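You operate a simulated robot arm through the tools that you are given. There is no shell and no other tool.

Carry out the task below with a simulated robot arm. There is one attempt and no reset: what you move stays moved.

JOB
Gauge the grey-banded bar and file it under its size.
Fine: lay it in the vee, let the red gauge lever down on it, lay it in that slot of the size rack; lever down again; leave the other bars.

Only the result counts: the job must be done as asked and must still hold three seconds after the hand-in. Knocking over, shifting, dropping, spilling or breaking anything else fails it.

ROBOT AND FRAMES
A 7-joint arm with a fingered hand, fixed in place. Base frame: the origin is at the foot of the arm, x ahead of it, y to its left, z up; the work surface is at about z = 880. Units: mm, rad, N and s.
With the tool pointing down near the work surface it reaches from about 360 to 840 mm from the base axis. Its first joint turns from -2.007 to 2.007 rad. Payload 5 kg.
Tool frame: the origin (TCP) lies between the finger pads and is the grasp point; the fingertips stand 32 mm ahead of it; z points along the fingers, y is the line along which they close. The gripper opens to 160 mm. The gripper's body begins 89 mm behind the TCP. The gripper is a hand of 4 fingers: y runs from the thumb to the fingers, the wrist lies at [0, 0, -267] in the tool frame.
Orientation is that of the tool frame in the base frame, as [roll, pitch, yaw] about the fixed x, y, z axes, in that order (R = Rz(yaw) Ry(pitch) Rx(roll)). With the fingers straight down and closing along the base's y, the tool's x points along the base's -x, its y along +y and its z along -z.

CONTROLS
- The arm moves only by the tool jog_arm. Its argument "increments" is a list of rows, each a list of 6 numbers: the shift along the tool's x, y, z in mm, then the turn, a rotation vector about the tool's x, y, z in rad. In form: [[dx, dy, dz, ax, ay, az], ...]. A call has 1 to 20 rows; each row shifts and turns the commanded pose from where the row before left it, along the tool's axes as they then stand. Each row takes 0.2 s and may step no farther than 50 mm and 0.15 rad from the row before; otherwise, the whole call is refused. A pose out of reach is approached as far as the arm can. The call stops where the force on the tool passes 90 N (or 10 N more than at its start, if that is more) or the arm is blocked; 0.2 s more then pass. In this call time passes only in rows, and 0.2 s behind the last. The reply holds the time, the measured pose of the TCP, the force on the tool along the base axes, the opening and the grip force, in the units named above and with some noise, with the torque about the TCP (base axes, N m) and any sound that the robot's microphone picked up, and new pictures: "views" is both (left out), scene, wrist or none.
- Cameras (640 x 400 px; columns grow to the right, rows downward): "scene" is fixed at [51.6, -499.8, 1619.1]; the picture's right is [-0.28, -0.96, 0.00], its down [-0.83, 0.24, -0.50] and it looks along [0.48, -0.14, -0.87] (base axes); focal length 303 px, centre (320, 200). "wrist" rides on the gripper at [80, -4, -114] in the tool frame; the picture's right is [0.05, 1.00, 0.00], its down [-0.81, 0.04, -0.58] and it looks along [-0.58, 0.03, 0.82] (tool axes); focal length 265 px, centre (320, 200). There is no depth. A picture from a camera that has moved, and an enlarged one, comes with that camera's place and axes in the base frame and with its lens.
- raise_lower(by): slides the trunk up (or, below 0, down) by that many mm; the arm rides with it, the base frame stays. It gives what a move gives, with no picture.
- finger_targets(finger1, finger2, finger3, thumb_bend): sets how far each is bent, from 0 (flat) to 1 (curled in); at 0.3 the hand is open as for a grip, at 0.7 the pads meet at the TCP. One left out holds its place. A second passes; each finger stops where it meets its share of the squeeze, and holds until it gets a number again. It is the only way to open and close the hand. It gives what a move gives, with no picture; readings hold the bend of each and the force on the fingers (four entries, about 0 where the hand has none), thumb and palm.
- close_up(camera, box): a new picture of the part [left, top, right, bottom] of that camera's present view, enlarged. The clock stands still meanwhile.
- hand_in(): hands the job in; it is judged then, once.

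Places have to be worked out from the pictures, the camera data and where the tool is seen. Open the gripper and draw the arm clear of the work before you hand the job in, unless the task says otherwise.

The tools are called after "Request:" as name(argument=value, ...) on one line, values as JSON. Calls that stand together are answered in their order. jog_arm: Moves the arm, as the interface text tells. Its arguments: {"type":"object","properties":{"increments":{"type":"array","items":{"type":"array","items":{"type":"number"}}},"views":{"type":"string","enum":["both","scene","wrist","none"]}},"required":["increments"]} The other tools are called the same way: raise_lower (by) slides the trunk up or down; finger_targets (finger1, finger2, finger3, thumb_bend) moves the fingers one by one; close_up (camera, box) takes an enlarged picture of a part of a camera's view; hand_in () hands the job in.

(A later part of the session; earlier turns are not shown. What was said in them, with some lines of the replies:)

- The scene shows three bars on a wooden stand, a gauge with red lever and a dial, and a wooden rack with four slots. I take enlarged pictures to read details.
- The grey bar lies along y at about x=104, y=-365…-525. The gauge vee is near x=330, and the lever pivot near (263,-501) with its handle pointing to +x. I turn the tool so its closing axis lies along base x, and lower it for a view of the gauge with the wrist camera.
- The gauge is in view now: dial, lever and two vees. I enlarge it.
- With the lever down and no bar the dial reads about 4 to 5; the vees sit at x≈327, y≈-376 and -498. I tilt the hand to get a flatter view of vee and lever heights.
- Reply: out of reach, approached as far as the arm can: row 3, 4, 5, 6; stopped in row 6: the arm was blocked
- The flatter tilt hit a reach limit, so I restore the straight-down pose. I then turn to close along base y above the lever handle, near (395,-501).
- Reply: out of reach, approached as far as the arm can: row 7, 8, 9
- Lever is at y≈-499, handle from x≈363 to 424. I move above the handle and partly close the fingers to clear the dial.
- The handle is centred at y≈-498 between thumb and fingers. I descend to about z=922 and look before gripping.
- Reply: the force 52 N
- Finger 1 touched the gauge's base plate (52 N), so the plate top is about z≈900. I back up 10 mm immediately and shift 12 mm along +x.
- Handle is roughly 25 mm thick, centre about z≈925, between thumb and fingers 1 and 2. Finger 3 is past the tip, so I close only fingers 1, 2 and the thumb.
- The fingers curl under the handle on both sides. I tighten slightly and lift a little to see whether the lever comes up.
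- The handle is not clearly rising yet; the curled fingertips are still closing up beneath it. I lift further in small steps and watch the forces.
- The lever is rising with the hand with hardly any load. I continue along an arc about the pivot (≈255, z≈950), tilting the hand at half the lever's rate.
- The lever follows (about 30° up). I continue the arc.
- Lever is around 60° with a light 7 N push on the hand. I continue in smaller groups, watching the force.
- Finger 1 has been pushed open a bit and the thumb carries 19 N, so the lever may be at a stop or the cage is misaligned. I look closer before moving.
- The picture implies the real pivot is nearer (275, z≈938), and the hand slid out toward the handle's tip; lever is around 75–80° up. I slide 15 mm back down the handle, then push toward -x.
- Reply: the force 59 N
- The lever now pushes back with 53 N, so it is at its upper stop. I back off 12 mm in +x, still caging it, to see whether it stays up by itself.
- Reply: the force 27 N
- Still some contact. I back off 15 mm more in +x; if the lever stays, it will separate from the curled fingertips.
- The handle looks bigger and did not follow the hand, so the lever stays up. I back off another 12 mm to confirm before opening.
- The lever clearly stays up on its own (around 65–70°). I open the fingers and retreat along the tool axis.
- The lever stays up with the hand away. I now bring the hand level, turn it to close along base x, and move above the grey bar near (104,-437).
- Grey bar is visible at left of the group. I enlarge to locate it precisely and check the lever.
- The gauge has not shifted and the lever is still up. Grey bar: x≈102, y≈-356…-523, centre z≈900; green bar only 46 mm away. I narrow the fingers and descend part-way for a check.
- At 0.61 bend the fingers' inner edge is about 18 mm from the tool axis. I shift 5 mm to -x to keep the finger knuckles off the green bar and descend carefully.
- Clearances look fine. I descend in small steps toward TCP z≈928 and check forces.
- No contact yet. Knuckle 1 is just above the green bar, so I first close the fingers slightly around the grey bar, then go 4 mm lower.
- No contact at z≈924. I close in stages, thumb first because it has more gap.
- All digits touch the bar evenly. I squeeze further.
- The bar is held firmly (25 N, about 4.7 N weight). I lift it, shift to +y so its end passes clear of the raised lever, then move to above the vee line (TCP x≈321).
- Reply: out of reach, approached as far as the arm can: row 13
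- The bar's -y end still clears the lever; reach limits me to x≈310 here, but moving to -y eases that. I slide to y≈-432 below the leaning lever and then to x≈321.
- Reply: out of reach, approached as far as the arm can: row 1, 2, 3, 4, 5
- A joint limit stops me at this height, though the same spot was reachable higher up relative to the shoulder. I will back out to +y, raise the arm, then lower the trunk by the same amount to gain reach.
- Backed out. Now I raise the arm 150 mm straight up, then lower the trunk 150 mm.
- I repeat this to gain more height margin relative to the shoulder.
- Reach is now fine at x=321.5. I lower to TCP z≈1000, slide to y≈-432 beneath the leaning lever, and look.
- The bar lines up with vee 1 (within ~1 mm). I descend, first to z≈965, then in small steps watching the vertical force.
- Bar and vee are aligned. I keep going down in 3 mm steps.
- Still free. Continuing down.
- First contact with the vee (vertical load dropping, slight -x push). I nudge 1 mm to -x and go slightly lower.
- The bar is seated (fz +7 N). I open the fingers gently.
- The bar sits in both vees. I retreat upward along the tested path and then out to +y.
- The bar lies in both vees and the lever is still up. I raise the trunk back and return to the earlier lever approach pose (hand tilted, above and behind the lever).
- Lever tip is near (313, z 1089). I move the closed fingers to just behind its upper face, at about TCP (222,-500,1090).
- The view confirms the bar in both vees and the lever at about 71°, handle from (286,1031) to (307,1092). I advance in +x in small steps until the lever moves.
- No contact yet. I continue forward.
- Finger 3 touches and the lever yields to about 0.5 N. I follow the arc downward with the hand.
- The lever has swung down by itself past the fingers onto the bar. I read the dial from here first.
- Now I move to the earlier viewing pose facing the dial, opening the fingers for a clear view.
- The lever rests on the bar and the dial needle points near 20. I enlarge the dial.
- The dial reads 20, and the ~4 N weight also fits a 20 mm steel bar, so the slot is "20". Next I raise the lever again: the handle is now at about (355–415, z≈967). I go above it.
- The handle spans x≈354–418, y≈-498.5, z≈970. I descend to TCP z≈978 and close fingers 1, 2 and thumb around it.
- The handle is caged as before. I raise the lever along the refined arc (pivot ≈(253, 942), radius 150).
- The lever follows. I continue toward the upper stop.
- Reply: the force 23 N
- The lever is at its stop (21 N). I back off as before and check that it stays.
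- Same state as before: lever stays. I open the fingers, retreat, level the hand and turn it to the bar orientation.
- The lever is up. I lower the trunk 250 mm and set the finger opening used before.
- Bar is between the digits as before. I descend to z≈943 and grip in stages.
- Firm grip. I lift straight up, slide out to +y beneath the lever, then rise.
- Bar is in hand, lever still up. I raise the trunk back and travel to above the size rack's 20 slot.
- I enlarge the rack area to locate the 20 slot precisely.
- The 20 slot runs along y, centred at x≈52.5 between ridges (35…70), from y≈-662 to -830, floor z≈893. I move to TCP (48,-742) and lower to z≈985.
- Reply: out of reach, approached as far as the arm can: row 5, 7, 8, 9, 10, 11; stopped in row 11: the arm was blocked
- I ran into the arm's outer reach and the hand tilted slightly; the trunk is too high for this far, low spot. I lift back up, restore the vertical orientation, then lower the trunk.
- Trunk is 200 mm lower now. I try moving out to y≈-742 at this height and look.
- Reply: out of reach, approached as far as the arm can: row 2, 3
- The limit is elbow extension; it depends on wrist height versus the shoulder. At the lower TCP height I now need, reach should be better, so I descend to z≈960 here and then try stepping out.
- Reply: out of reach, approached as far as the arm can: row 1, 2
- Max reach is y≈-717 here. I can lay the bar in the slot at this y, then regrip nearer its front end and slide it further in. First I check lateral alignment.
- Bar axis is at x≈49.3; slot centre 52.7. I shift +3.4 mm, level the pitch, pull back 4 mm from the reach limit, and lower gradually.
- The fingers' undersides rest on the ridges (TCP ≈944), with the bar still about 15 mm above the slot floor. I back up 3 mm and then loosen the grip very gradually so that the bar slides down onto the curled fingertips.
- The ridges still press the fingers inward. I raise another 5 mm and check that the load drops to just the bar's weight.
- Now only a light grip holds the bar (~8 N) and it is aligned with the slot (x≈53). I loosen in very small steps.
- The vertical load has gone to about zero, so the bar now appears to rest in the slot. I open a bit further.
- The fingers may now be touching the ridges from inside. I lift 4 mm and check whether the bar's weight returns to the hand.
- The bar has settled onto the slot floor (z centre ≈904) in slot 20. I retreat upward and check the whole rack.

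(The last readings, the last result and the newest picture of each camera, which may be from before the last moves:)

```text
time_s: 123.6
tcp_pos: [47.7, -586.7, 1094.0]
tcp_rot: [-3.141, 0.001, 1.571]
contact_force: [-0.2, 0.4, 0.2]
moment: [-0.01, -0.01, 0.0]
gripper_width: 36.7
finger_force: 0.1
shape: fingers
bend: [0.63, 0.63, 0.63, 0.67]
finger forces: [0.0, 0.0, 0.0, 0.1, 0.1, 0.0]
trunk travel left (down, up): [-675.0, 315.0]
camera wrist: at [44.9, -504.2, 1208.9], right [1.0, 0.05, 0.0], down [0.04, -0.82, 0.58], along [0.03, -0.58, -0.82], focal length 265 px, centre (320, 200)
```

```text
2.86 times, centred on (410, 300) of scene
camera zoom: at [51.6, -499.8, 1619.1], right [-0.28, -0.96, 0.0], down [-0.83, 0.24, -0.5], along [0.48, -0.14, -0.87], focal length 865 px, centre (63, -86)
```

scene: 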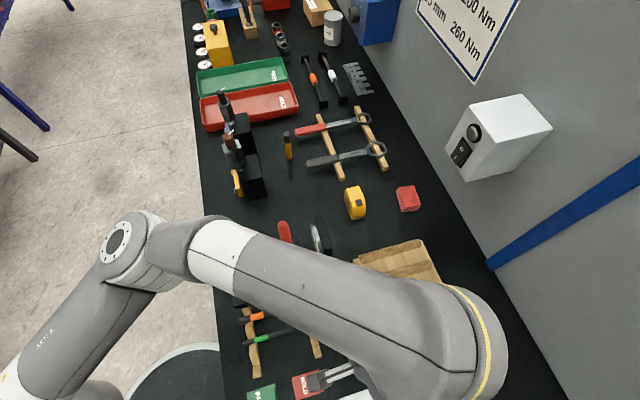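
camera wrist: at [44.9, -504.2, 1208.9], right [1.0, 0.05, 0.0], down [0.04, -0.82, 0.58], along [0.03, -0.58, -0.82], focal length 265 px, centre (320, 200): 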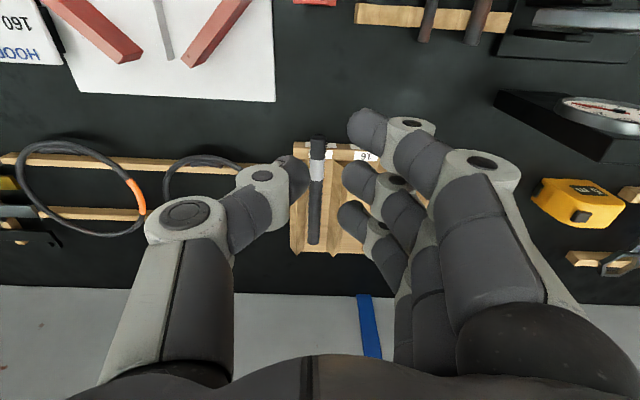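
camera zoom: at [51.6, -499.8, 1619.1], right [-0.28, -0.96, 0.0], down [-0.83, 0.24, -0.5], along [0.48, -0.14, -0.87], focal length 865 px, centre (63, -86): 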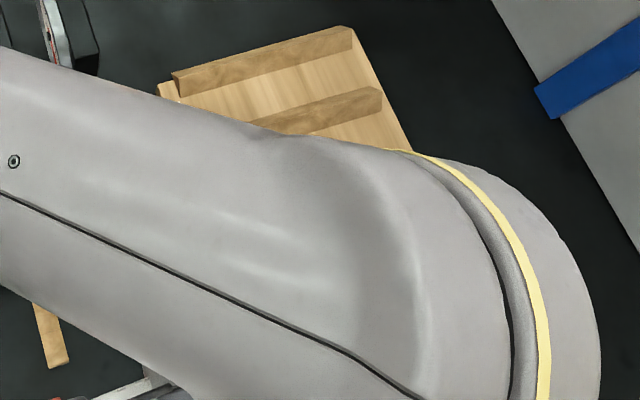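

The bar lies in slot 20 from y≈-626 to -797, sticking out 17 mm at the front; the rack has not moved. I'll push its front end ~30 mm inward with closed fingers; first I pre-position in front of it.

Request:
finger_targets(finger1=0.72, finger2=0.72, finger3=0.72, thumb_bend=0.72)

Request:
jog_arm(increments=[[18, -1, 30, 0, 0, 0], [0, 0, 35, 0, 0, 0], [0, 0, 35, 0, 0, 0]])

Request:
close_up(camera="wrist", box=[220, 80, 460, 300])

```text
time_s: 124.6
tcp_pos: [47.6, -587.0, 1094.3]
tcp_rot: [-3.139, 0.0, 1.57]
contact_force: [0.4, -0.5, -0.6]
moment: [0.01, 0.02, -0.01]
gripper_width: 19.4
finger_force: 0.0
shape: fingers
bend: [0.72, 0.71, 0.72, 0.72]
finger forces: [0.0, 0.0, 0.1, 0.0, 0.0, 0.0]
trunk travel left (down, up): [-675.0, 315.0]
```

```text
time_s: 125.4
tcp_pos: [47.7, -569.2, 996.5]
tcp_rot: [-3.139, -0.001, 1.571]
contact_force: [-0.3, 0.3, -0.4]
moment: [-0.01, -0.02, -0.01]
gripper_width: 19.4
finger_force: 0.0
shape: fingers
bend: [0.72, 0.71, 0.72, 0.72]
finger forces: [0.0, 0.0, 0.1, 0.0, 0.0, 0.0]
trunk travel left (down, up): [-675.0, 315.0]
camera wrist: at [44.9, -487.4, 1109.9], right [1.0, 0.05, 0.0], down [0.04, -0.82, 0.58], along [0.03, -0.58, -0.82], focal length 265 px, centre (320, 200)
```

scene: 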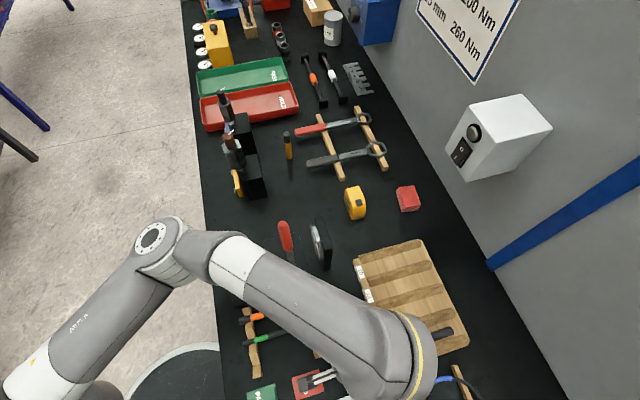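
wrist: 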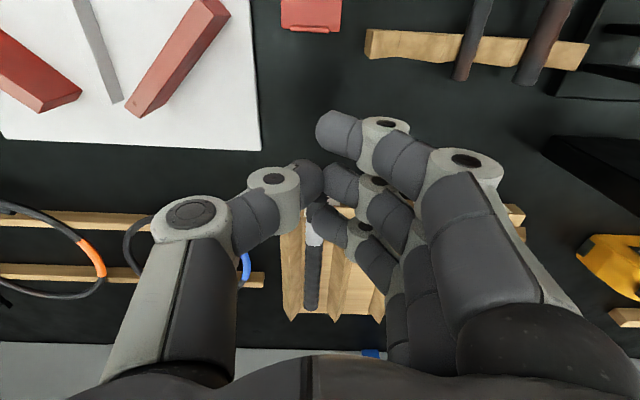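

```text
1.82 times, centred on (340, 190) of wrist
camera zoom: at [44.9, -487.4, 1109.9], right [1.0, 0.05, 0.0], down [0.04, -0.82, 0.58], along [0.03, -0.58, -0.82], focal length 483 px, centre (284, 218)
```

zoom: 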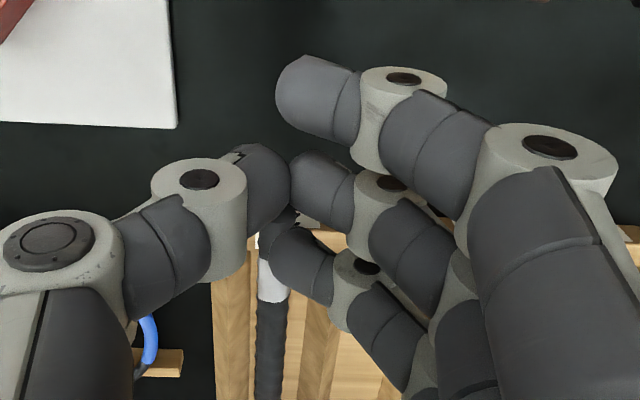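

Finger 3 is lined up in front of the bar's end. I lower to z≈942 and push toward -y in small steps.

Request:
jog_arm(increments=[[0, 0, 25, 0, 0, 0], [0, 0, 20, 0, 0, 0], [0, 0, 9, 0, 0, 0]], views="none")

Request:
jog_arm(increments=[[-7, 0, 0, 0, 0, 0], [-7, 0, 0, 0, 0, 0], [-6, 0, 0, 0, 0, 0]])

Request:
close_up(camera="wrist", box=[220, 80, 460, 320])

```text
time_s: 126.2
tcp_pos: [46.9, -568.3, 941.9]
tcp_rot: [-3.14, -0.001, 1.57]
contact_force: [-0.6, -0.3, 0.2]
moment: [-0.01, -0.05, 0.01]
gripper_width: 19.5
finger_force: 0.1
shape: fingers
bend: [0.72, 0.71, 0.72, 0.72]
finger forces: [0.1, 0.0, 0.0, 0.1, 0.1, 0.0]
trunk travel left (down, up): [-675.0, 315.0]
```

```text
time_s: 127.0
tcp_pos: [46.6, -589.1, 942.4]
tcp_rot: [-3.141, -0.001, 1.569]
contact_force: [-0.5, 0.5, 0.8]
moment: [-0.02, -0.02, 0.03]
gripper_width: 19.7
finger_force: 0.1
shape: fingers
bend: [0.72, 0.71, 0.72, 0.72]
finger forces: [0.0, 0.0, 0.0, 0.1, 0.2, 0.1]
trunk travel left (down, up): [-675.0, 315.0]
camera wrist: at [44.3, -506.9, 1055.8], right [1.0, 0.05, 0.0], down [0.04, -0.82, 0.58], along [0.03, -0.58, -0.82], focal length 265 px, centre (320, 200)
```

scene: 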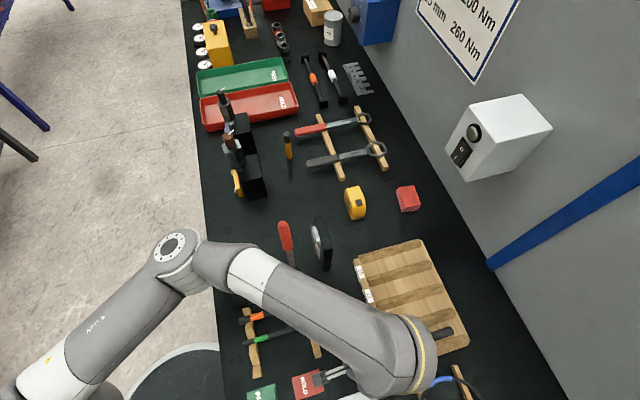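
wrist: 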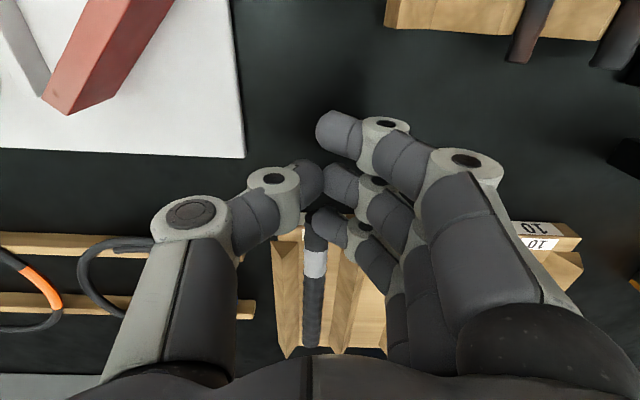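

```text
1.67 times, centred on (340, 200) of wrist
camera zoom: at [44.3, -506.9, 1055.8], right [1.0, 0.05, 0.0], down [0.04, -0.82, 0.58], along [0.03, -0.58, -0.82], focal length 442 px, centre (287, 200)
```

zoom: 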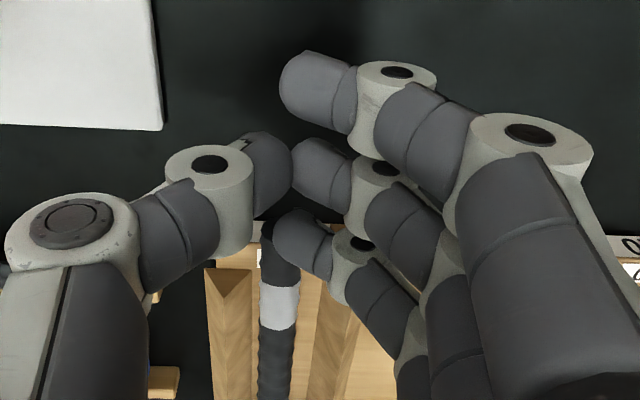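

No contact yet. I continue in 5 mm steps, watching the y-force.

Request:
jog_arm(increments=[[-5, 0, 0, 0, 0, 0]], views="none")

Request:
jog_arm(increments=[[-5, 0, 0, 0, 0, 0]], views="wrist")

Request:
close_up(camera="wrist", box=[220, 80, 460, 320])

```text
time_s: 127.4
tcp_pos: [47.4, -593.2, 942.2]
tcp_rot: [-3.14, 0.001, 1.57]
contact_force: [0.1, -0.1, -0.3]
moment: [-0.02, 0.01, 0.0]
gripper_width: 19.4
finger_force: 0.0
shape: fingers
bend: [0.72, 0.71, 0.72, 0.72]
finger forces: [0.0, 0.0, 0.0, 0.0, 0.0, 0.1]
trunk travel left (down, up): [-675.0, 315.0]
```

```text
time_s: 127.8
tcp_pos: [46.8, -598.5, 941.0]
tcp_rot: [-3.14, -0.001, 1.569]
contact_force: [0.5, -0.6, -0.2]
moment: [0.01, 0.0, 0.0]
gripper_width: 19.4
finger_force: 0.0
shape: fingers
bend: [0.72, 0.71, 0.72, 0.72]
finger forces: [0.0, 0.1, 0.0, 0.0, 0.0, 0.0]
trunk travel left (down, up): [-675.0, 315.0]
camera wrist: at [44.4, -516.6, 1055.6], right [1.0, 0.05, 0.0], down [0.04, -0.82, 0.58], along [0.03, -0.58, -0.82], focal length 265 px, centre (320, 200)
```

wrist: 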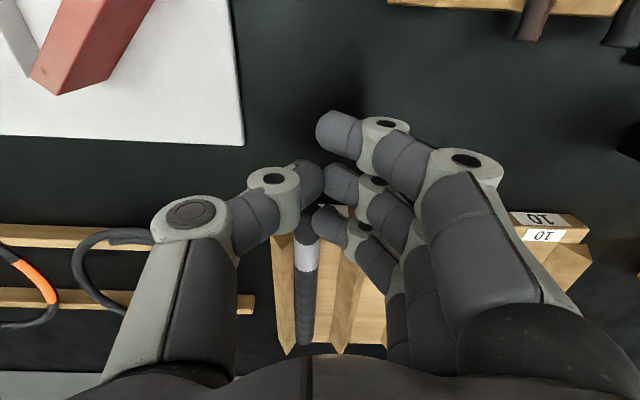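

```text
1.67 times, centred on (340, 200) of wrist
camera zoom: at [44.4, -516.6, 1055.6], right [1.0, 0.05, 0.0], down [0.04, -0.82, 0.58], along [0.03, -0.58, -0.82], focal length 442 px, centre (287, 200)
```

zoom: 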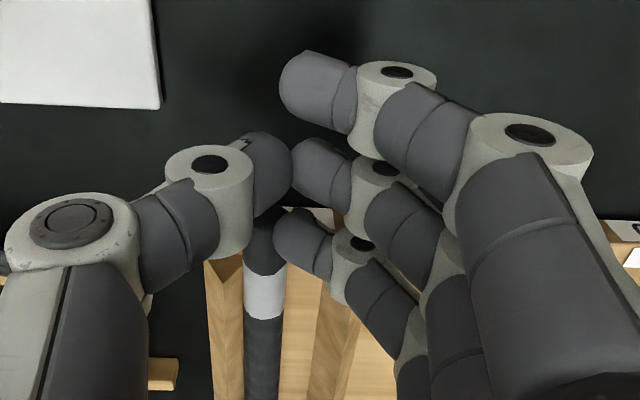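

Finger 3 slid along the bar's +x side and rolled it gently against the ridge instead of pushing its end. I back off, shift 14 mm to -x so the fingertip faces the bar's end, and retry.

Request:
jog_arm(increments=[[12, 0, 0, 0, 0, 0], [12, 0, 0, 0, 0, 0], [0, -7, 0, 0, 0, 0], [0, -7, 0, 0, 0, 0]], views="wrist")

Request:
close_up(camera="wrist", box=[220, 80, 460, 320])

```text
time_s: 128.8
tcp_pos: [31.5, -573.4, 939.4]
tcp_rot: [-3.14, 0.001, 1.569]
contact_force: [0.0, 1.1, -0.5]
moment: [-0.03, 0.01, -0.02]
gripper_width: 19.4
finger_force: 0.1
shape: fingers
bend: [0.72, 0.71, 0.72, 0.72]
finger forces: [0.1, 0.0, 0.0, 0.0, 0.0, 0.0]
trunk travel left (down, up): [-675.0, 315.0]
camera wrist: at [29.5, -491.7, 1053.9], right [1.0, 0.05, 0.0], down [0.04, -0.82, 0.58], along [0.03, -0.58, -0.82], focal length 265 px, centre (320, 200)
```

wrist: 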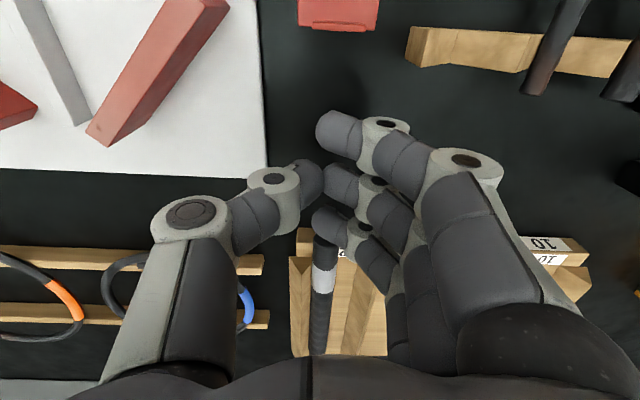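

```text
1.67 times, centred on (340, 200) of wrist
camera zoom: at [29.5, -491.7, 1053.9], right [1.0, 0.05, 0.0], down [0.04, -0.82, 0.58], along [0.03, -0.58, -0.82], focal length 442 px, centre (287, 200)
```

zoom: 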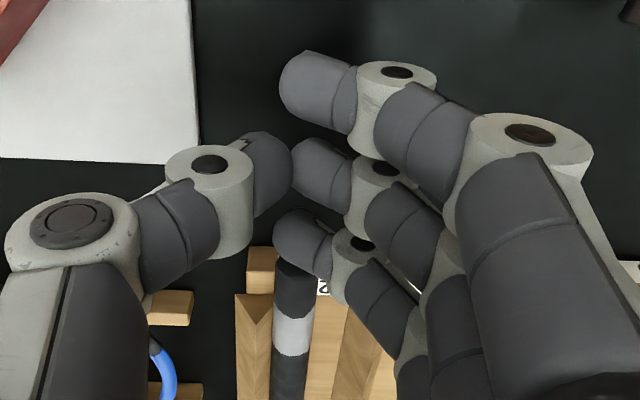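

Fingertip 3 is now aligned with the bar's end. I push toward -y.

Request:
jog_arm(increments=[[-6, 0, 0, 0, 0, 0], [-6, 0, 0, 0, 0, 0]], views="none")

Request:
jog_arm(increments=[[-6, 0, 0, 0, 0, 0]], views="wrist")

Request:
close_up(camera="wrist", box=[220, 80, 460, 320])

```text
time_s: 129.4
tcp_pos: [32.9, -587.2, 939.7]
tcp_rot: [-3.141, 0.0, 1.569]
contact_force: [0.0, 0.0, 1.1]
moment: [0.01, -0.01, -0.02]
gripper_width: 19.5
finger_force: 0.0
shape: fingers
bend: [0.72, 0.71, 0.72, 0.72]
finger forces: [0.0, 0.0, 0.1, 0.0, 0.0, 0.1]
trunk travel left (down, up): [-675.0, 315.0]
```

```text
time_s: 129.8
tcp_pos: [32.5, -592.3, 939.8]
tcp_rot: [-3.14, 0.001, 1.569]
contact_force: [0.2, 0.0, 0.4]
moment: [0.03, 0.0, -0.03]
gripper_width: 19.2
finger_force: 0.6
shape: fingers
bend: [0.72, 0.71, 0.72, 0.72]
finger forces: [0.1, 0.0, 0.9, 0.1, 0.0, 0.0]
trunk travel left (down, up): [-675.0, 315.0]
camera wrist: at [30.1, -510.1, 1054.5], right [1.0, 0.05, 0.0], down [0.04, -0.82, 0.58], along [0.03, -0.58, -0.82], focal length 265 px, centre (320, 200)
```

wrist: 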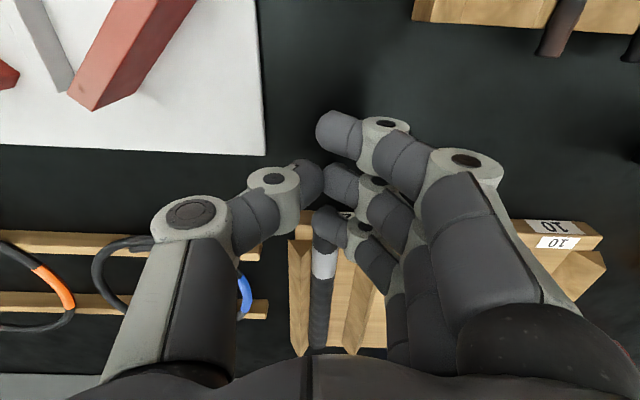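

```text
1.67 times, centred on (340, 200) of wrist
camera zoom: at [30.1, -510.1, 1054.5], right [1.0, 0.05, 0.0], down [0.04, -0.82, 0.58], along [0.03, -0.58, -0.82], focal length 442 px, centre (287, 200)
```

zoom: 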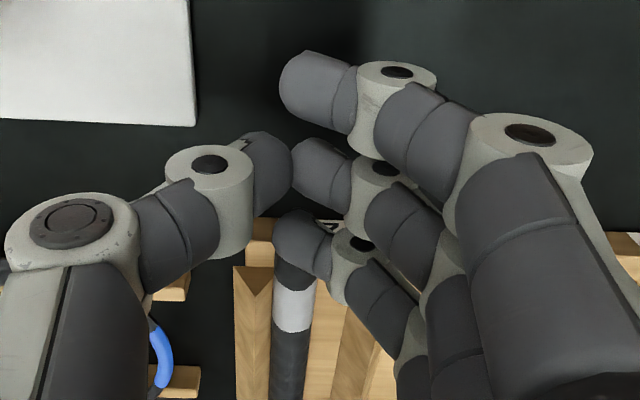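

Contact (0.9 N on finger 3). I continue pushing about 14 mm, then check.

Request:
jog_arm(increments=[[-4, 0, 0, 0, 0, 0], [-4, 0, 0, 0, 0, 0], [-4, 0, 0, 0, 0, 0]], views="wrist")

Request:
close_up(camera="wrist", box=[220, 80, 460, 320])

```text
time_s: 130.6
tcp_pos: [32.0, -605.2, 938.9]
tcp_rot: [-3.141, 0.0, 1.57]
contact_force: [1.3, 1.8, 1.6]
moment: [-0.02, -0.03, 0.0]
gripper_width: 19.2
finger_force: 1.2
shape: fingers
bend: [0.72, 0.71, 0.72, 0.72]
finger forces: [0.0, 0.0, 2.6, 0.1, 0.0, 0.0]
trunk travel left (down, up): [-675.0, 315.0]
camera wrist: at [29.7, -522.4, 1054.1], right [1.0, 0.05, 0.0], down [0.04, -0.82, 0.58], along [0.03, -0.58, -0.82], focal length 265 px, centre (320, 200)
```

wrist: 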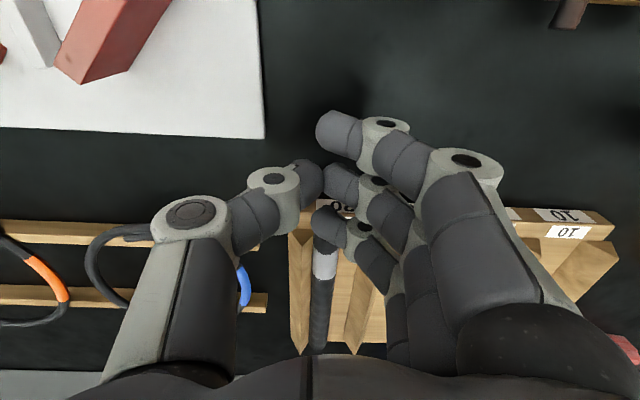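

```text
1.67 times, centred on (340, 200) of wrist
camera zoom: at [29.7, -522.4, 1054.1], right [1.0, 0.05, 0.0], down [0.04, -0.82, 0.58], along [0.03, -0.58, -0.82], focal length 442 px, centre (287, 200)
```

zoom: 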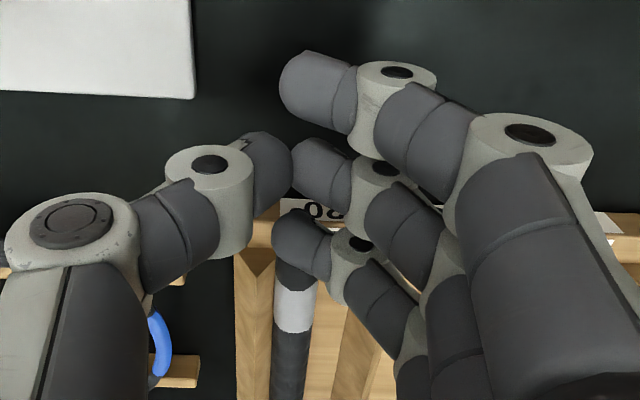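

The bar moves with the finger (2.6 N). I push about 13 mm more.

Request:
jog_arm(increments=[[-4, 0, 0, 0, 0, 0], [-4, 0, 0, 0, 0, 0], [-4, 0, 0, 0, 0, 0]], views="wrist")

Request:
jog_arm(increments=[[15, 0, 0, 0, 0, 0], [15, 0, -10, 0, 0, 0], [15, 0, -30, 0, 0, 0], [10, 5, -40, 0, 0, 0], [0, 5, -40, 0, 0, 0], [0, 0, -40, 0, 0, 0]])

Request:
close_up(camera="wrist", box=[220, 80, 460, 260])

```text
time_s: 131.4
tcp_pos: [31.2, -614.1, 940.7]
tcp_rot: [-3.14, -0.001, 1.569]
contact_force: [0.1, 1.7, 0.8]
moment: [0.04, 0.01, 0.01]
gripper_width: 19.4
finger_force: 1.4
shape: fingers
bend: [0.72, 0.71, 0.72, 0.72]
finger forces: [0.0, 0.0, 2.2, 0.1, 0.1, 0.1]
trunk travel left (down, up): [-675.0, 315.0]
camera wrist: at [29.8, -533.4, 1054.7], right [1.0, 0.05, 0.0], down [0.04, -0.82, 0.58], along [0.03, -0.58, -0.82], focal length 265 px, centre (320, 200)
```

wrist: 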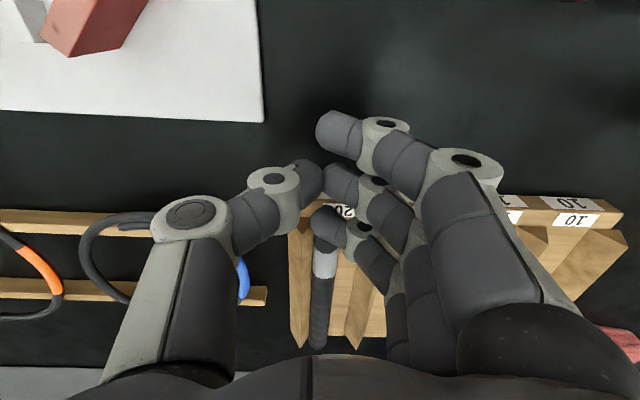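

```text
time_s: 132.8
tcp_pos: [44.4, -562.2, 1100.8]
tcp_rot: [-3.138, -0.001, 1.567]
contact_force: [-0.5, 0.6, 0.4]
moment: [-0.03, -0.02, -0.01]
gripper_width: 19.4
finger_force: 0.0
shape: fingers
bend: [0.72, 0.71, 0.72, 0.72]
finger forces: [0.0, 0.0, 0.0, 0.1, 0.1, 0.0]
trunk travel left (down, up): [-675.0, 315.0]
camera wrist: at [42.1, -479.5, 1214.8], right [1.0, 0.05, 0.0], down [0.04, -0.82, 0.58], along [0.03, -0.58, -0.82], focal length 265 px, centre (320, 200)
```

scene: 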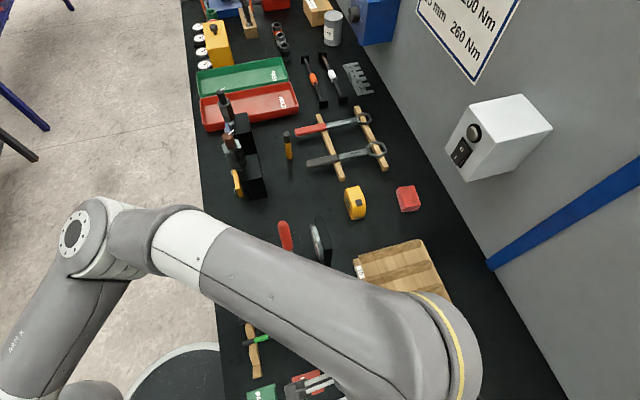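
wrist: 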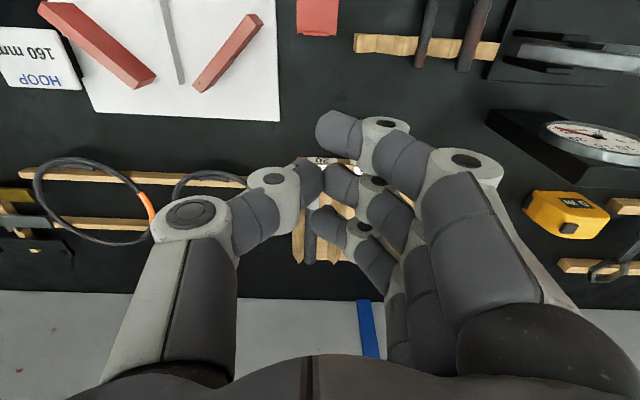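

```text
2.22 times, centred on (340, 170) of wrist
camera zoom: at [42.1, -479.5, 1214.8], right [1.0, 0.05, 0.0], down [0.04, -0.82, 0.58], along [0.03, -0.58, -0.82], focal length 590 px, centre (276, 267)
```

zoom: 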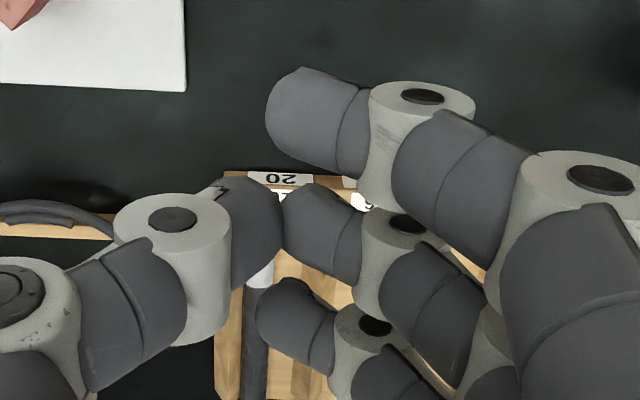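

I open the fingers for a clear look at the bar in the slot.

Request:
finger_targets(finger1=0.4, finger2=0.4, finger3=0.4, thumb_bend=0.4)

Request:
close_up(camera="wrist", box=[260, 120, 420, 280])

```text
time_s: 133.8
tcp_pos: [46.1, -561.3, 1098.8]
tcp_rot: [-3.14, -0.001, 1.57]
contact_force: [0.1, 0.2, -0.3]
moment: [0.0, 0.02, -0.01]
gripper_width: 130.6
finger_force: 0.1
shape: fingers
bend: [0.4, 0.4, 0.4, 0.4]
finger forces: [0.0, 0.1, 0.0, 0.0, 0.0, 0.0]
trunk travel left (down, up): [-675.0, 315.0]
```

```text
2.50 times, centred on (340, 200) of wrist
camera zoom: at [42.6, -479.9, 1214.4], right [1.0, 0.05, 0.0], down [0.04, -0.82, 0.58], along [0.03, -0.58, -0.82], focal length 664 px, centre (270, 200)
```

zoom: 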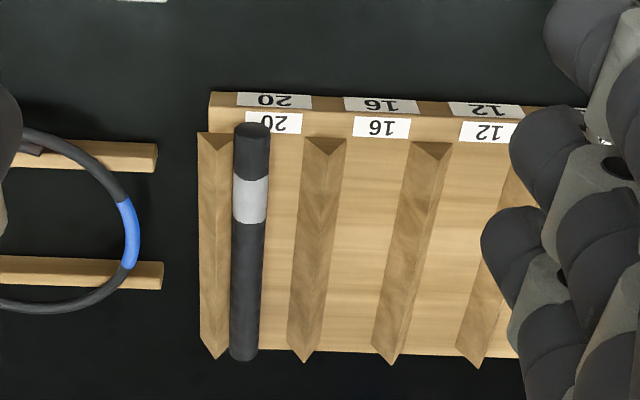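

The bar now lies fully in the 20 slot (y≈-648…-825). Last step: lower the lever. I raise the trunk and return to the pre-push pose behind the lever.

Request:
raise_lower(by=200)

Request:
jog_arm(increments=[[10, 30, 8, 0, 0, 0], [10, 30, 8, 0, 0, 0], [10, 30, 8, 0, 0, 0], [10, 30, 8, 0, 0, 0], [10, 30, 8, 0, 0, 0], [11, 30, 8, 0, 0, 0]], views="none")

Request:
jog_arm(increments=[[0, 0, 0, 0, 0, -0.1428], [0, 0, 0, 0, 0, -0.1428], [0, 0, 0, 0, 0, -0.1428], [0, 0, 0, 0, 0, -0.1428], [0, 0, 0, 0, 0, -0.1428], [0, 0, 0, 0, 0, -0.1428], [0, 0, 0, 0, 0, -0.1428], [0, 0, 0, 0, 0, -0.1428], [0, 0, 0, 0, 0, -0.1428], [0, 0, 0, 0, 0, -0.1428], [0, 0, 0, 0, 0, -0.1428]])

Request:
finger_targets(finger1=0.72, finger2=0.72, finger3=0.72, thumb_bend=0.72)

Request:
close_up(camera="scene", box=[340, 230, 480, 370])

```text
time_s: 136.0
tcp_pos: [44.4, -561.5, 1299.7]
tcp_rot: [-3.139, 0.0, 1.57]
contact_force: [-0.2, -0.4, 0.3]
moment: [0.01, 0.0, 0.02]
gripper_width: 130.4
finger_force: 0.1
shape: fingers
bend: [0.4, 0.4, 0.4, 0.4]
finger forces: [0.0, 0.0, 0.1, 0.0, 0.1, 0.0]
trunk travel left (down, up): [-875.0, 115.0]
```

```text
time_s: 137.4
tcp_pos: [223.8, -498.7, 1249.7]
tcp_rot: [-3.138, 0.002, 1.567]
contact_force: [-0.2, 0.6, 0.1]
moment: [0.01, 0.04, -0.02]
gripper_width: 130.4
finger_force: 0.1
shape: fingers
bend: [0.4, 0.4, 0.4, 0.4]
finger forces: [0.0, 0.1, 0.1, 0.0, 0.0, 0.1]
trunk travel left (down, up): [-875.0, 115.0]
```

```text
time_s: 139.8
tcp_pos: [223.6, -500.8, 1251.9]
tcp_rot: [3.141, -0.001, -3.14]
contact_force: [0.5, 0.0, -0.6]
moment: [-0.03, 0.01, -0.02]
gripper_width: 130.9
finger_force: 0.1
shape: fingers
bend: [0.4, 0.4, 0.4, 0.4]
finger forces: [0.0, 0.0, 0.0, 0.0, 0.0, 0.0]
trunk travel left (down, up): [-875.0, 115.0]
camera wrist: at [145.6, -503.5, 1366.5], right [-0.05, 1.0, 0.0], down [0.82, 0.04, 0.58], along [0.57, 0.03, -0.82], focal length 265 px, centre (320, 200)
```

scene: 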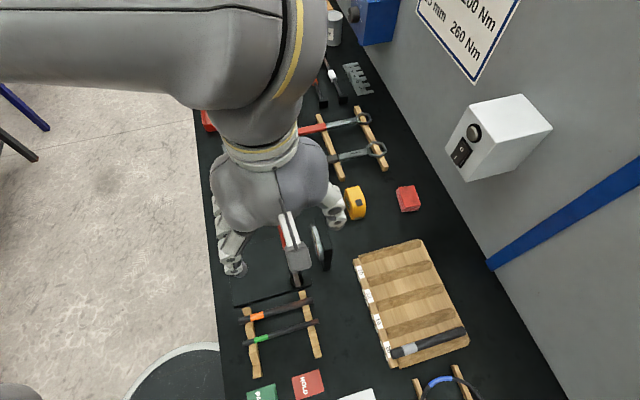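
wrist: 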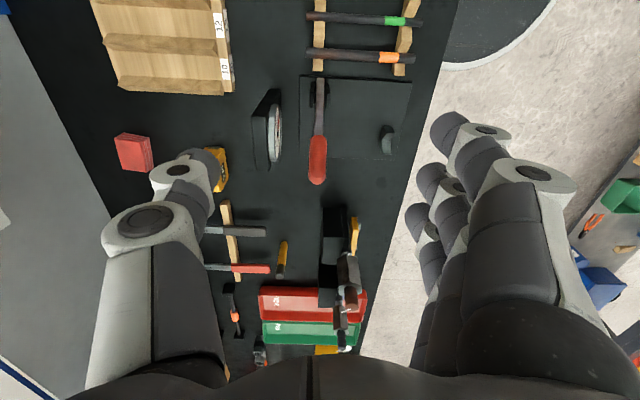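

```text
time_s: 140.8
tcp_pos: [224.2, -501.7, 1251.8]
tcp_rot: [3.141, -0.002, 3.141]
contact_force: [-0.4, 0.1, 0.0]
moment: [0.02, 0.02, -0.01]
gripper_width: 20.2
finger_force: 0.0
shape: fingers
bend: [0.72, 0.71, 0.72, 0.71]
finger forces: [0.0, 0.0, 0.0, 0.0, 0.1, 0.1]
trunk travel left (down, up): [-875.0, 115.0]
```

```text
2.86 times, centred on (410, 300) of scene
camera zoom: at [51.6, -499.8, 1619.1], right [-0.28, -0.96, 0.0], down [-0.83, 0.24, -0.5], along [0.48, -0.14, -0.87], focal length 865 px, centre (63, -86)
```

zoom: 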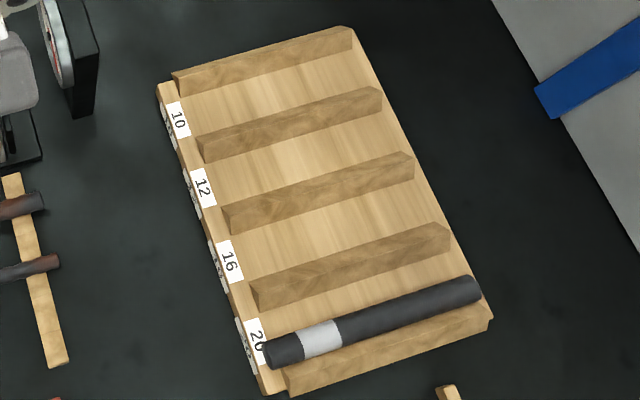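

The bar sits neatly in slot 20 and the rack is unmoved. I tilt the hand and go to the start position behind the lever, as before.

Request:
jog_arm(increments=[[0, 0, 0, 0, -0.124, 0], [0, 0, 0, 0, -0.124, 0], [0, 0, 0, 0, -0.124, 0], [0, 0, 0, 0, -0.124, 0], [0, 0, 0, 0, -0.124, 0], [19.5, 0, 26.1, 0, 0, 0], [19.5, 0, 26.1, 0, 0, 0], [19.5, 0, 26.1, 0, 0, 0], [19.5, 0, 26.1, 0, 0, 0], [19.5, 0, 26.1, 0, 0, 0]], views="wrist")

Request:
jog_arm(increments=[[-6, 0, 4.4, 0, 0, 0], [-6, 0, 4.4, 0, 0, 0], [-6, 0, 4.4, 0, 0, 0], [-4, 0, 2.9, 0, 0, 0]], views="wrist")

```text
time_s: 143.0
tcp_pos: [225.0, -501.2, 1087.7]
tcp_rot: [3.141, 0.618, 3.14]
contact_force: [0.1, -0.3, -0.2]
moment: [0.01, 0.05, 0.02]
gripper_width: 19.8
finger_force: 0.0
shape: fingers
bend: [0.72, 0.71, 0.72, 0.71]
finger forces: [0.0, 0.0, 0.0, 0.0, 0.0, 0.1]
trunk travel left (down, up): [-875.0, 115.0]
camera wrist: at [93.2, -504.4, 1133.8], right [-0.04, 1.0, -0.03], down [0.33, 0.04, 0.94], along [0.94, 0.03, -0.33], focal length 265 px, centre (320, 200)
```

wrist: 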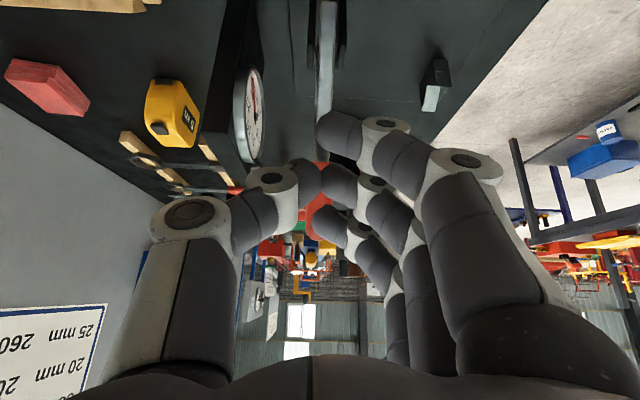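

```text
time_s: 144.0
tcp_pos: [248.9, -501.7, 1088.8]
tcp_rot: [-3.141, 0.618, 3.141]
contact_force: [-1.0, -0.9, 0.1]
moment: [-0.01, 0.01, 0.01]
gripper_width: 20.1
finger_force: 0.0
shape: fingers
bend: [0.72, 0.71, 0.72, 0.71]
finger forces: [0.0, 0.1, 0.1, 0.0, 0.0, 0.1]
trunk travel left (down, up): [-875.0, 115.0]
camera wrist: at [119.3, -503.9, 1135.2], right [-0.04, 1.0, -0.03], down [0.33, 0.04, 0.94], along [0.94, 0.03, -0.33], focal length 265 px, centre (320, 200)
```

wrist: 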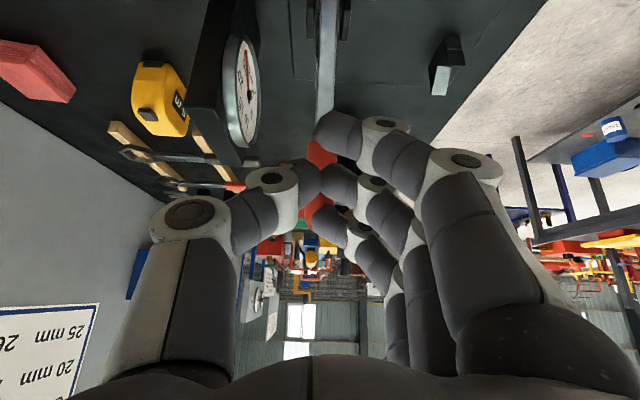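

Same geometry as the first time. I push forward slowly and follow the arc.

Request:
jog_arm(increments=[[-4, 0, 2.9, 0, 0, 0], [-4, 0, 2.9, 0, 0, 0], [-4, 0, 2.9, 0, 0, 0], [-4, 0, 2.9, 0, 0, 0]], views="none")

Request:
jog_arm(increments=[[0, 0, 6.1, 0, 0, 0], [0, 0, 6.1, 0, 0, 0], [-2.5, 0, 5.5, 0, 0, 0], [-2.5, 0, 5.5, 0, 0, 0]], views="wrist")

```text
time_s: 145.0
tcp_pos: [268.0, -501.7, 1087.6]
tcp_rot: [3.142, 0.619, 3.14]
contact_force: [0.1, 0.3, -0.1]
moment: [-0.01, 0.0, 0.01]
gripper_width: 20.1
finger_force: 0.3
shape: fingers
bend: [0.72, 0.71, 0.72, 0.71]
finger forces: [0.1, 0.0, 0.3, 0.0, 0.1, 0.0]
trunk travel left (down, up): [-875.0, 115.0]
```

```text
time_s: 146.0
tcp_pos: [285.7, -501.8, 1071.9]
tcp_rot: [3.142, 0.617, 3.139]
contact_force: [-0.1, 0.1, 0.0]
moment: [0.0, 0.02, -0.02]
gripper_width: 20.0
finger_force: 0.0
shape: fingers
bend: [0.72, 0.71, 0.72, 0.71]
finger forces: [0.0, 0.0, 0.0, 0.0, 0.0, 0.0]
trunk travel left (down, up): [-875.0, 115.0]
camera wrist: at [155.8, -503.6, 1119.1], right [-0.04, 1.0, -0.03], down [0.33, 0.04, 0.94], along [0.94, 0.03, -0.33], focal length 265 px, centre (320, 200)
```

wrist: 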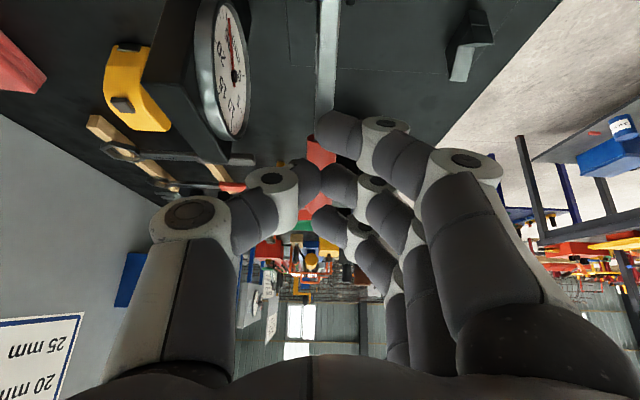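

I hold still for a moment to see whether the lever descends by itself.

Request:
jog_arm(increments=[[0, 0, 0, 0, 0, 0], [0, 0, 0, 0, 0, 0], [0, 0, 0, 0, 0, 0], [0, 0, 0, 0, 0, 0], [0, 0, 0, 0, 0, 0]], views="wrist")

Request:
close_up(camera="wrist", box=[220, 0, 460, 260])

```text
time_s: 147.2
tcp_pos: [284.6, -501.4, 1072.6]
tcp_rot: [-3.141, 0.618, 3.14]
contact_force: [-0.4, 0.8, -0.2]
moment: [-0.01, 0.0, 0.02]
gripper_width: 19.9
finger_force: 0.1
shape: fingers
bend: [0.72, 0.71, 0.72, 0.71]
finger forces: [0.0, 0.0, 0.0, 0.0, 0.0, 0.1]
trunk travel left (down, up): [-875.0, 115.0]
camera wrist: at [155.6, -503.7, 1119.3], right [-0.04, 1.0, -0.03], down [0.33, 0.04, 0.94], along [0.94, 0.03, -0.33], focal length 265 px, centre (320, 200)
```

wrist: 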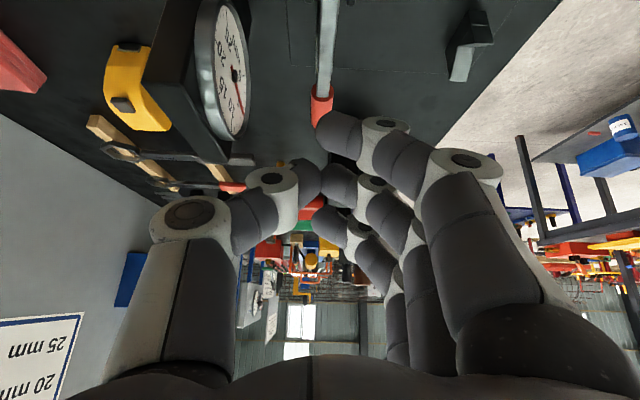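

```text
1.54 times, centred on (340, 130) of wrist
camera zoom: at [155.6, -503.7, 1119.3], right [-0.04, 1.0, -0.03], down [0.33, 0.04, 0.94], along [0.94, 0.03, -0.33], focal length 408 px, centre (289, 308)
```

zoom: 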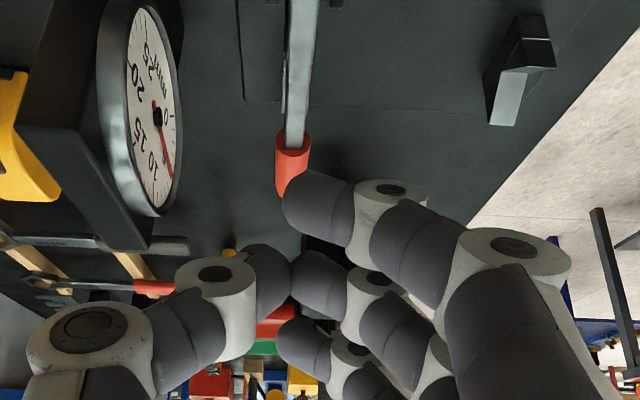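

The lever lowered itself softly; the needle is back near 5. I retreat, level the hand, open it, and move clear to check everything.

Request:
jog_arm(increments=[[0, 0, -30, 0, 0, 0], [0, 0, -40, 0, 0, 0], [0, 0, -40, 0, 0, 0], [0, 0, -40, 0, 0, 0], [0, 0, 0, 0, 0.124, 0], [0, 0, 0, 0, 0.124, 0], [0, 0, 0, 0, 0.124, 0], [0, 0, 0, 0, 0.124, 0], [0, 0, 0, 0, 0.124, 0], [-30, 18, -20, 0, 0, 0], [-30, 18, -20, 0, 0, 0], [-30, 18, -20, 0, 0, 0], [-30, 18, -20, 0, 0, 0], [-20, 18, -10, 0, 0, 0]])

Request:
finger_targets(finger1=0.3, finger2=0.3, finger3=0.3, thumb_bend=0.3)

Request:
close_up(camera="scene", box=[210, 190, 370, 300])

Request:
close_up(camera="scene", box=[220, 270, 480, 400])

```text
time_s: 150.2
tcp_pos: [339.8, -409.1, 1286.8]
tcp_rot: [-3.14, -0.001, 3.14]
contact_force: [-0.5, 0.8, 0.5]
moment: [-0.01, 0.03, 0.0]
gripper_width: 20.0
finger_force: 0.1
shape: fingers
bend: [0.72, 0.71, 0.72, 0.71]
finger forces: [0.0, 0.0, 0.0, 0.0, 0.0, 0.0]
trunk travel left (down, up): [-875.0, 115.0]
camera wrist: at [260.7, -411.4, 1400.6], right [-0.05, 1.0, 0.0], down [0.82, 0.04, 0.58], along [0.57, 0.03, -0.82], focal length 265 px, centre (320, 200)
```

scene: 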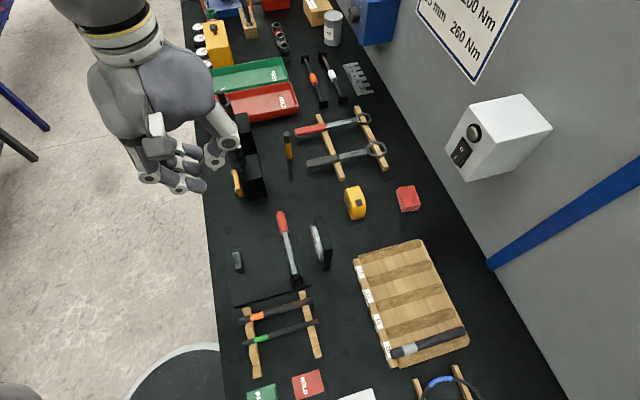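
wrist: 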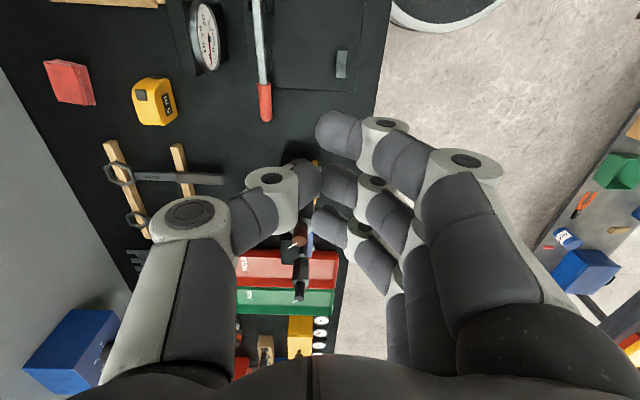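

```text
time_s: 151.2
tcp_pos: [337.8, -409.6, 1285.0]
tcp_rot: [-3.14, -0.001, 3.141]
contact_force: [-0.3, 0.5, 1.0]
moment: [0.02, 0.02, 0.0]
gripper_width: 170.1
finger_force: 0.1
shape: fingers
bend: [0.3, 0.3, 0.3, 0.3]
finger forces: [0.1, 0.0, 0.1, 0.0, 0.0, 0.0]
trunk travel left (down, up): [-875.0, 115.0]
```

```text
3.64 times, centred on (290, 245) of scene
camera zoom: at [51.6, -499.8, 1619.1], right [-0.28, -0.96, 0.0], down [-0.83, 0.24, -0.5], along [0.48, -0.14, -0.87], focal length 1101 px, centre (429, 36)
```

zoom: 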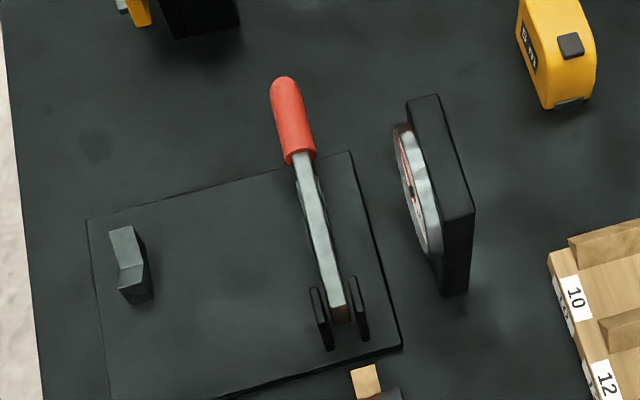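

```text
2.46 times, centred on (350, 335) of scene
camera zoom: at [51.6, -499.8, 1619.1], right [-0.28, -0.96, 0.0], down [-0.83, 0.24, -0.5], along [0.48, -0.14, -0.87], focal length 745 px, centre (246, -132)
```

zoom: 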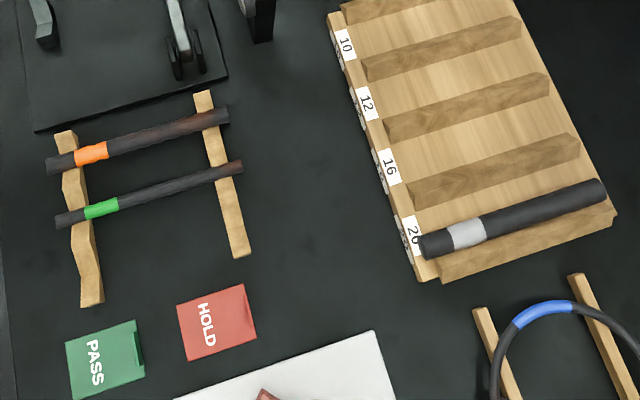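

The grey-banded bar lies in slot 20, the lever is down, the other bars and signs are where they were, and the hand is open and clear. I hand the job in.

Request:
hand_in()

```text
The job is handed in.
```

The grey-banded bar gauged at 20 mm and is now lying in slot 20 of the size rack. I handed the job in with the lever down again; the result has not come back.

- **Gauging:** with the bar in the vee and the lever down on it, the dial read 20. The roughly 4 N weight felt in the grip also fits a 20 mm steel bar.
- **Filing:** the arm could not reach far enough to place the bar fully in one go. I released it in the slot, where it settled the last 10 to 15 mm onto the floor. I then pushed its front end about 25 mm further in. It lies along the slot between the ridges, resting toward the outer ridge.
- **Contacts on the way:** one finger pressed on the gauge's base plate with 52 N early on, and the fingers leaned on the rack's ridges while lowering the bar. In the later pictures neither the gauge nor the rack had moved.
- **At hand-in:** the orange and green bars and the signs looked untouched, and the hand was open and clear of the work.
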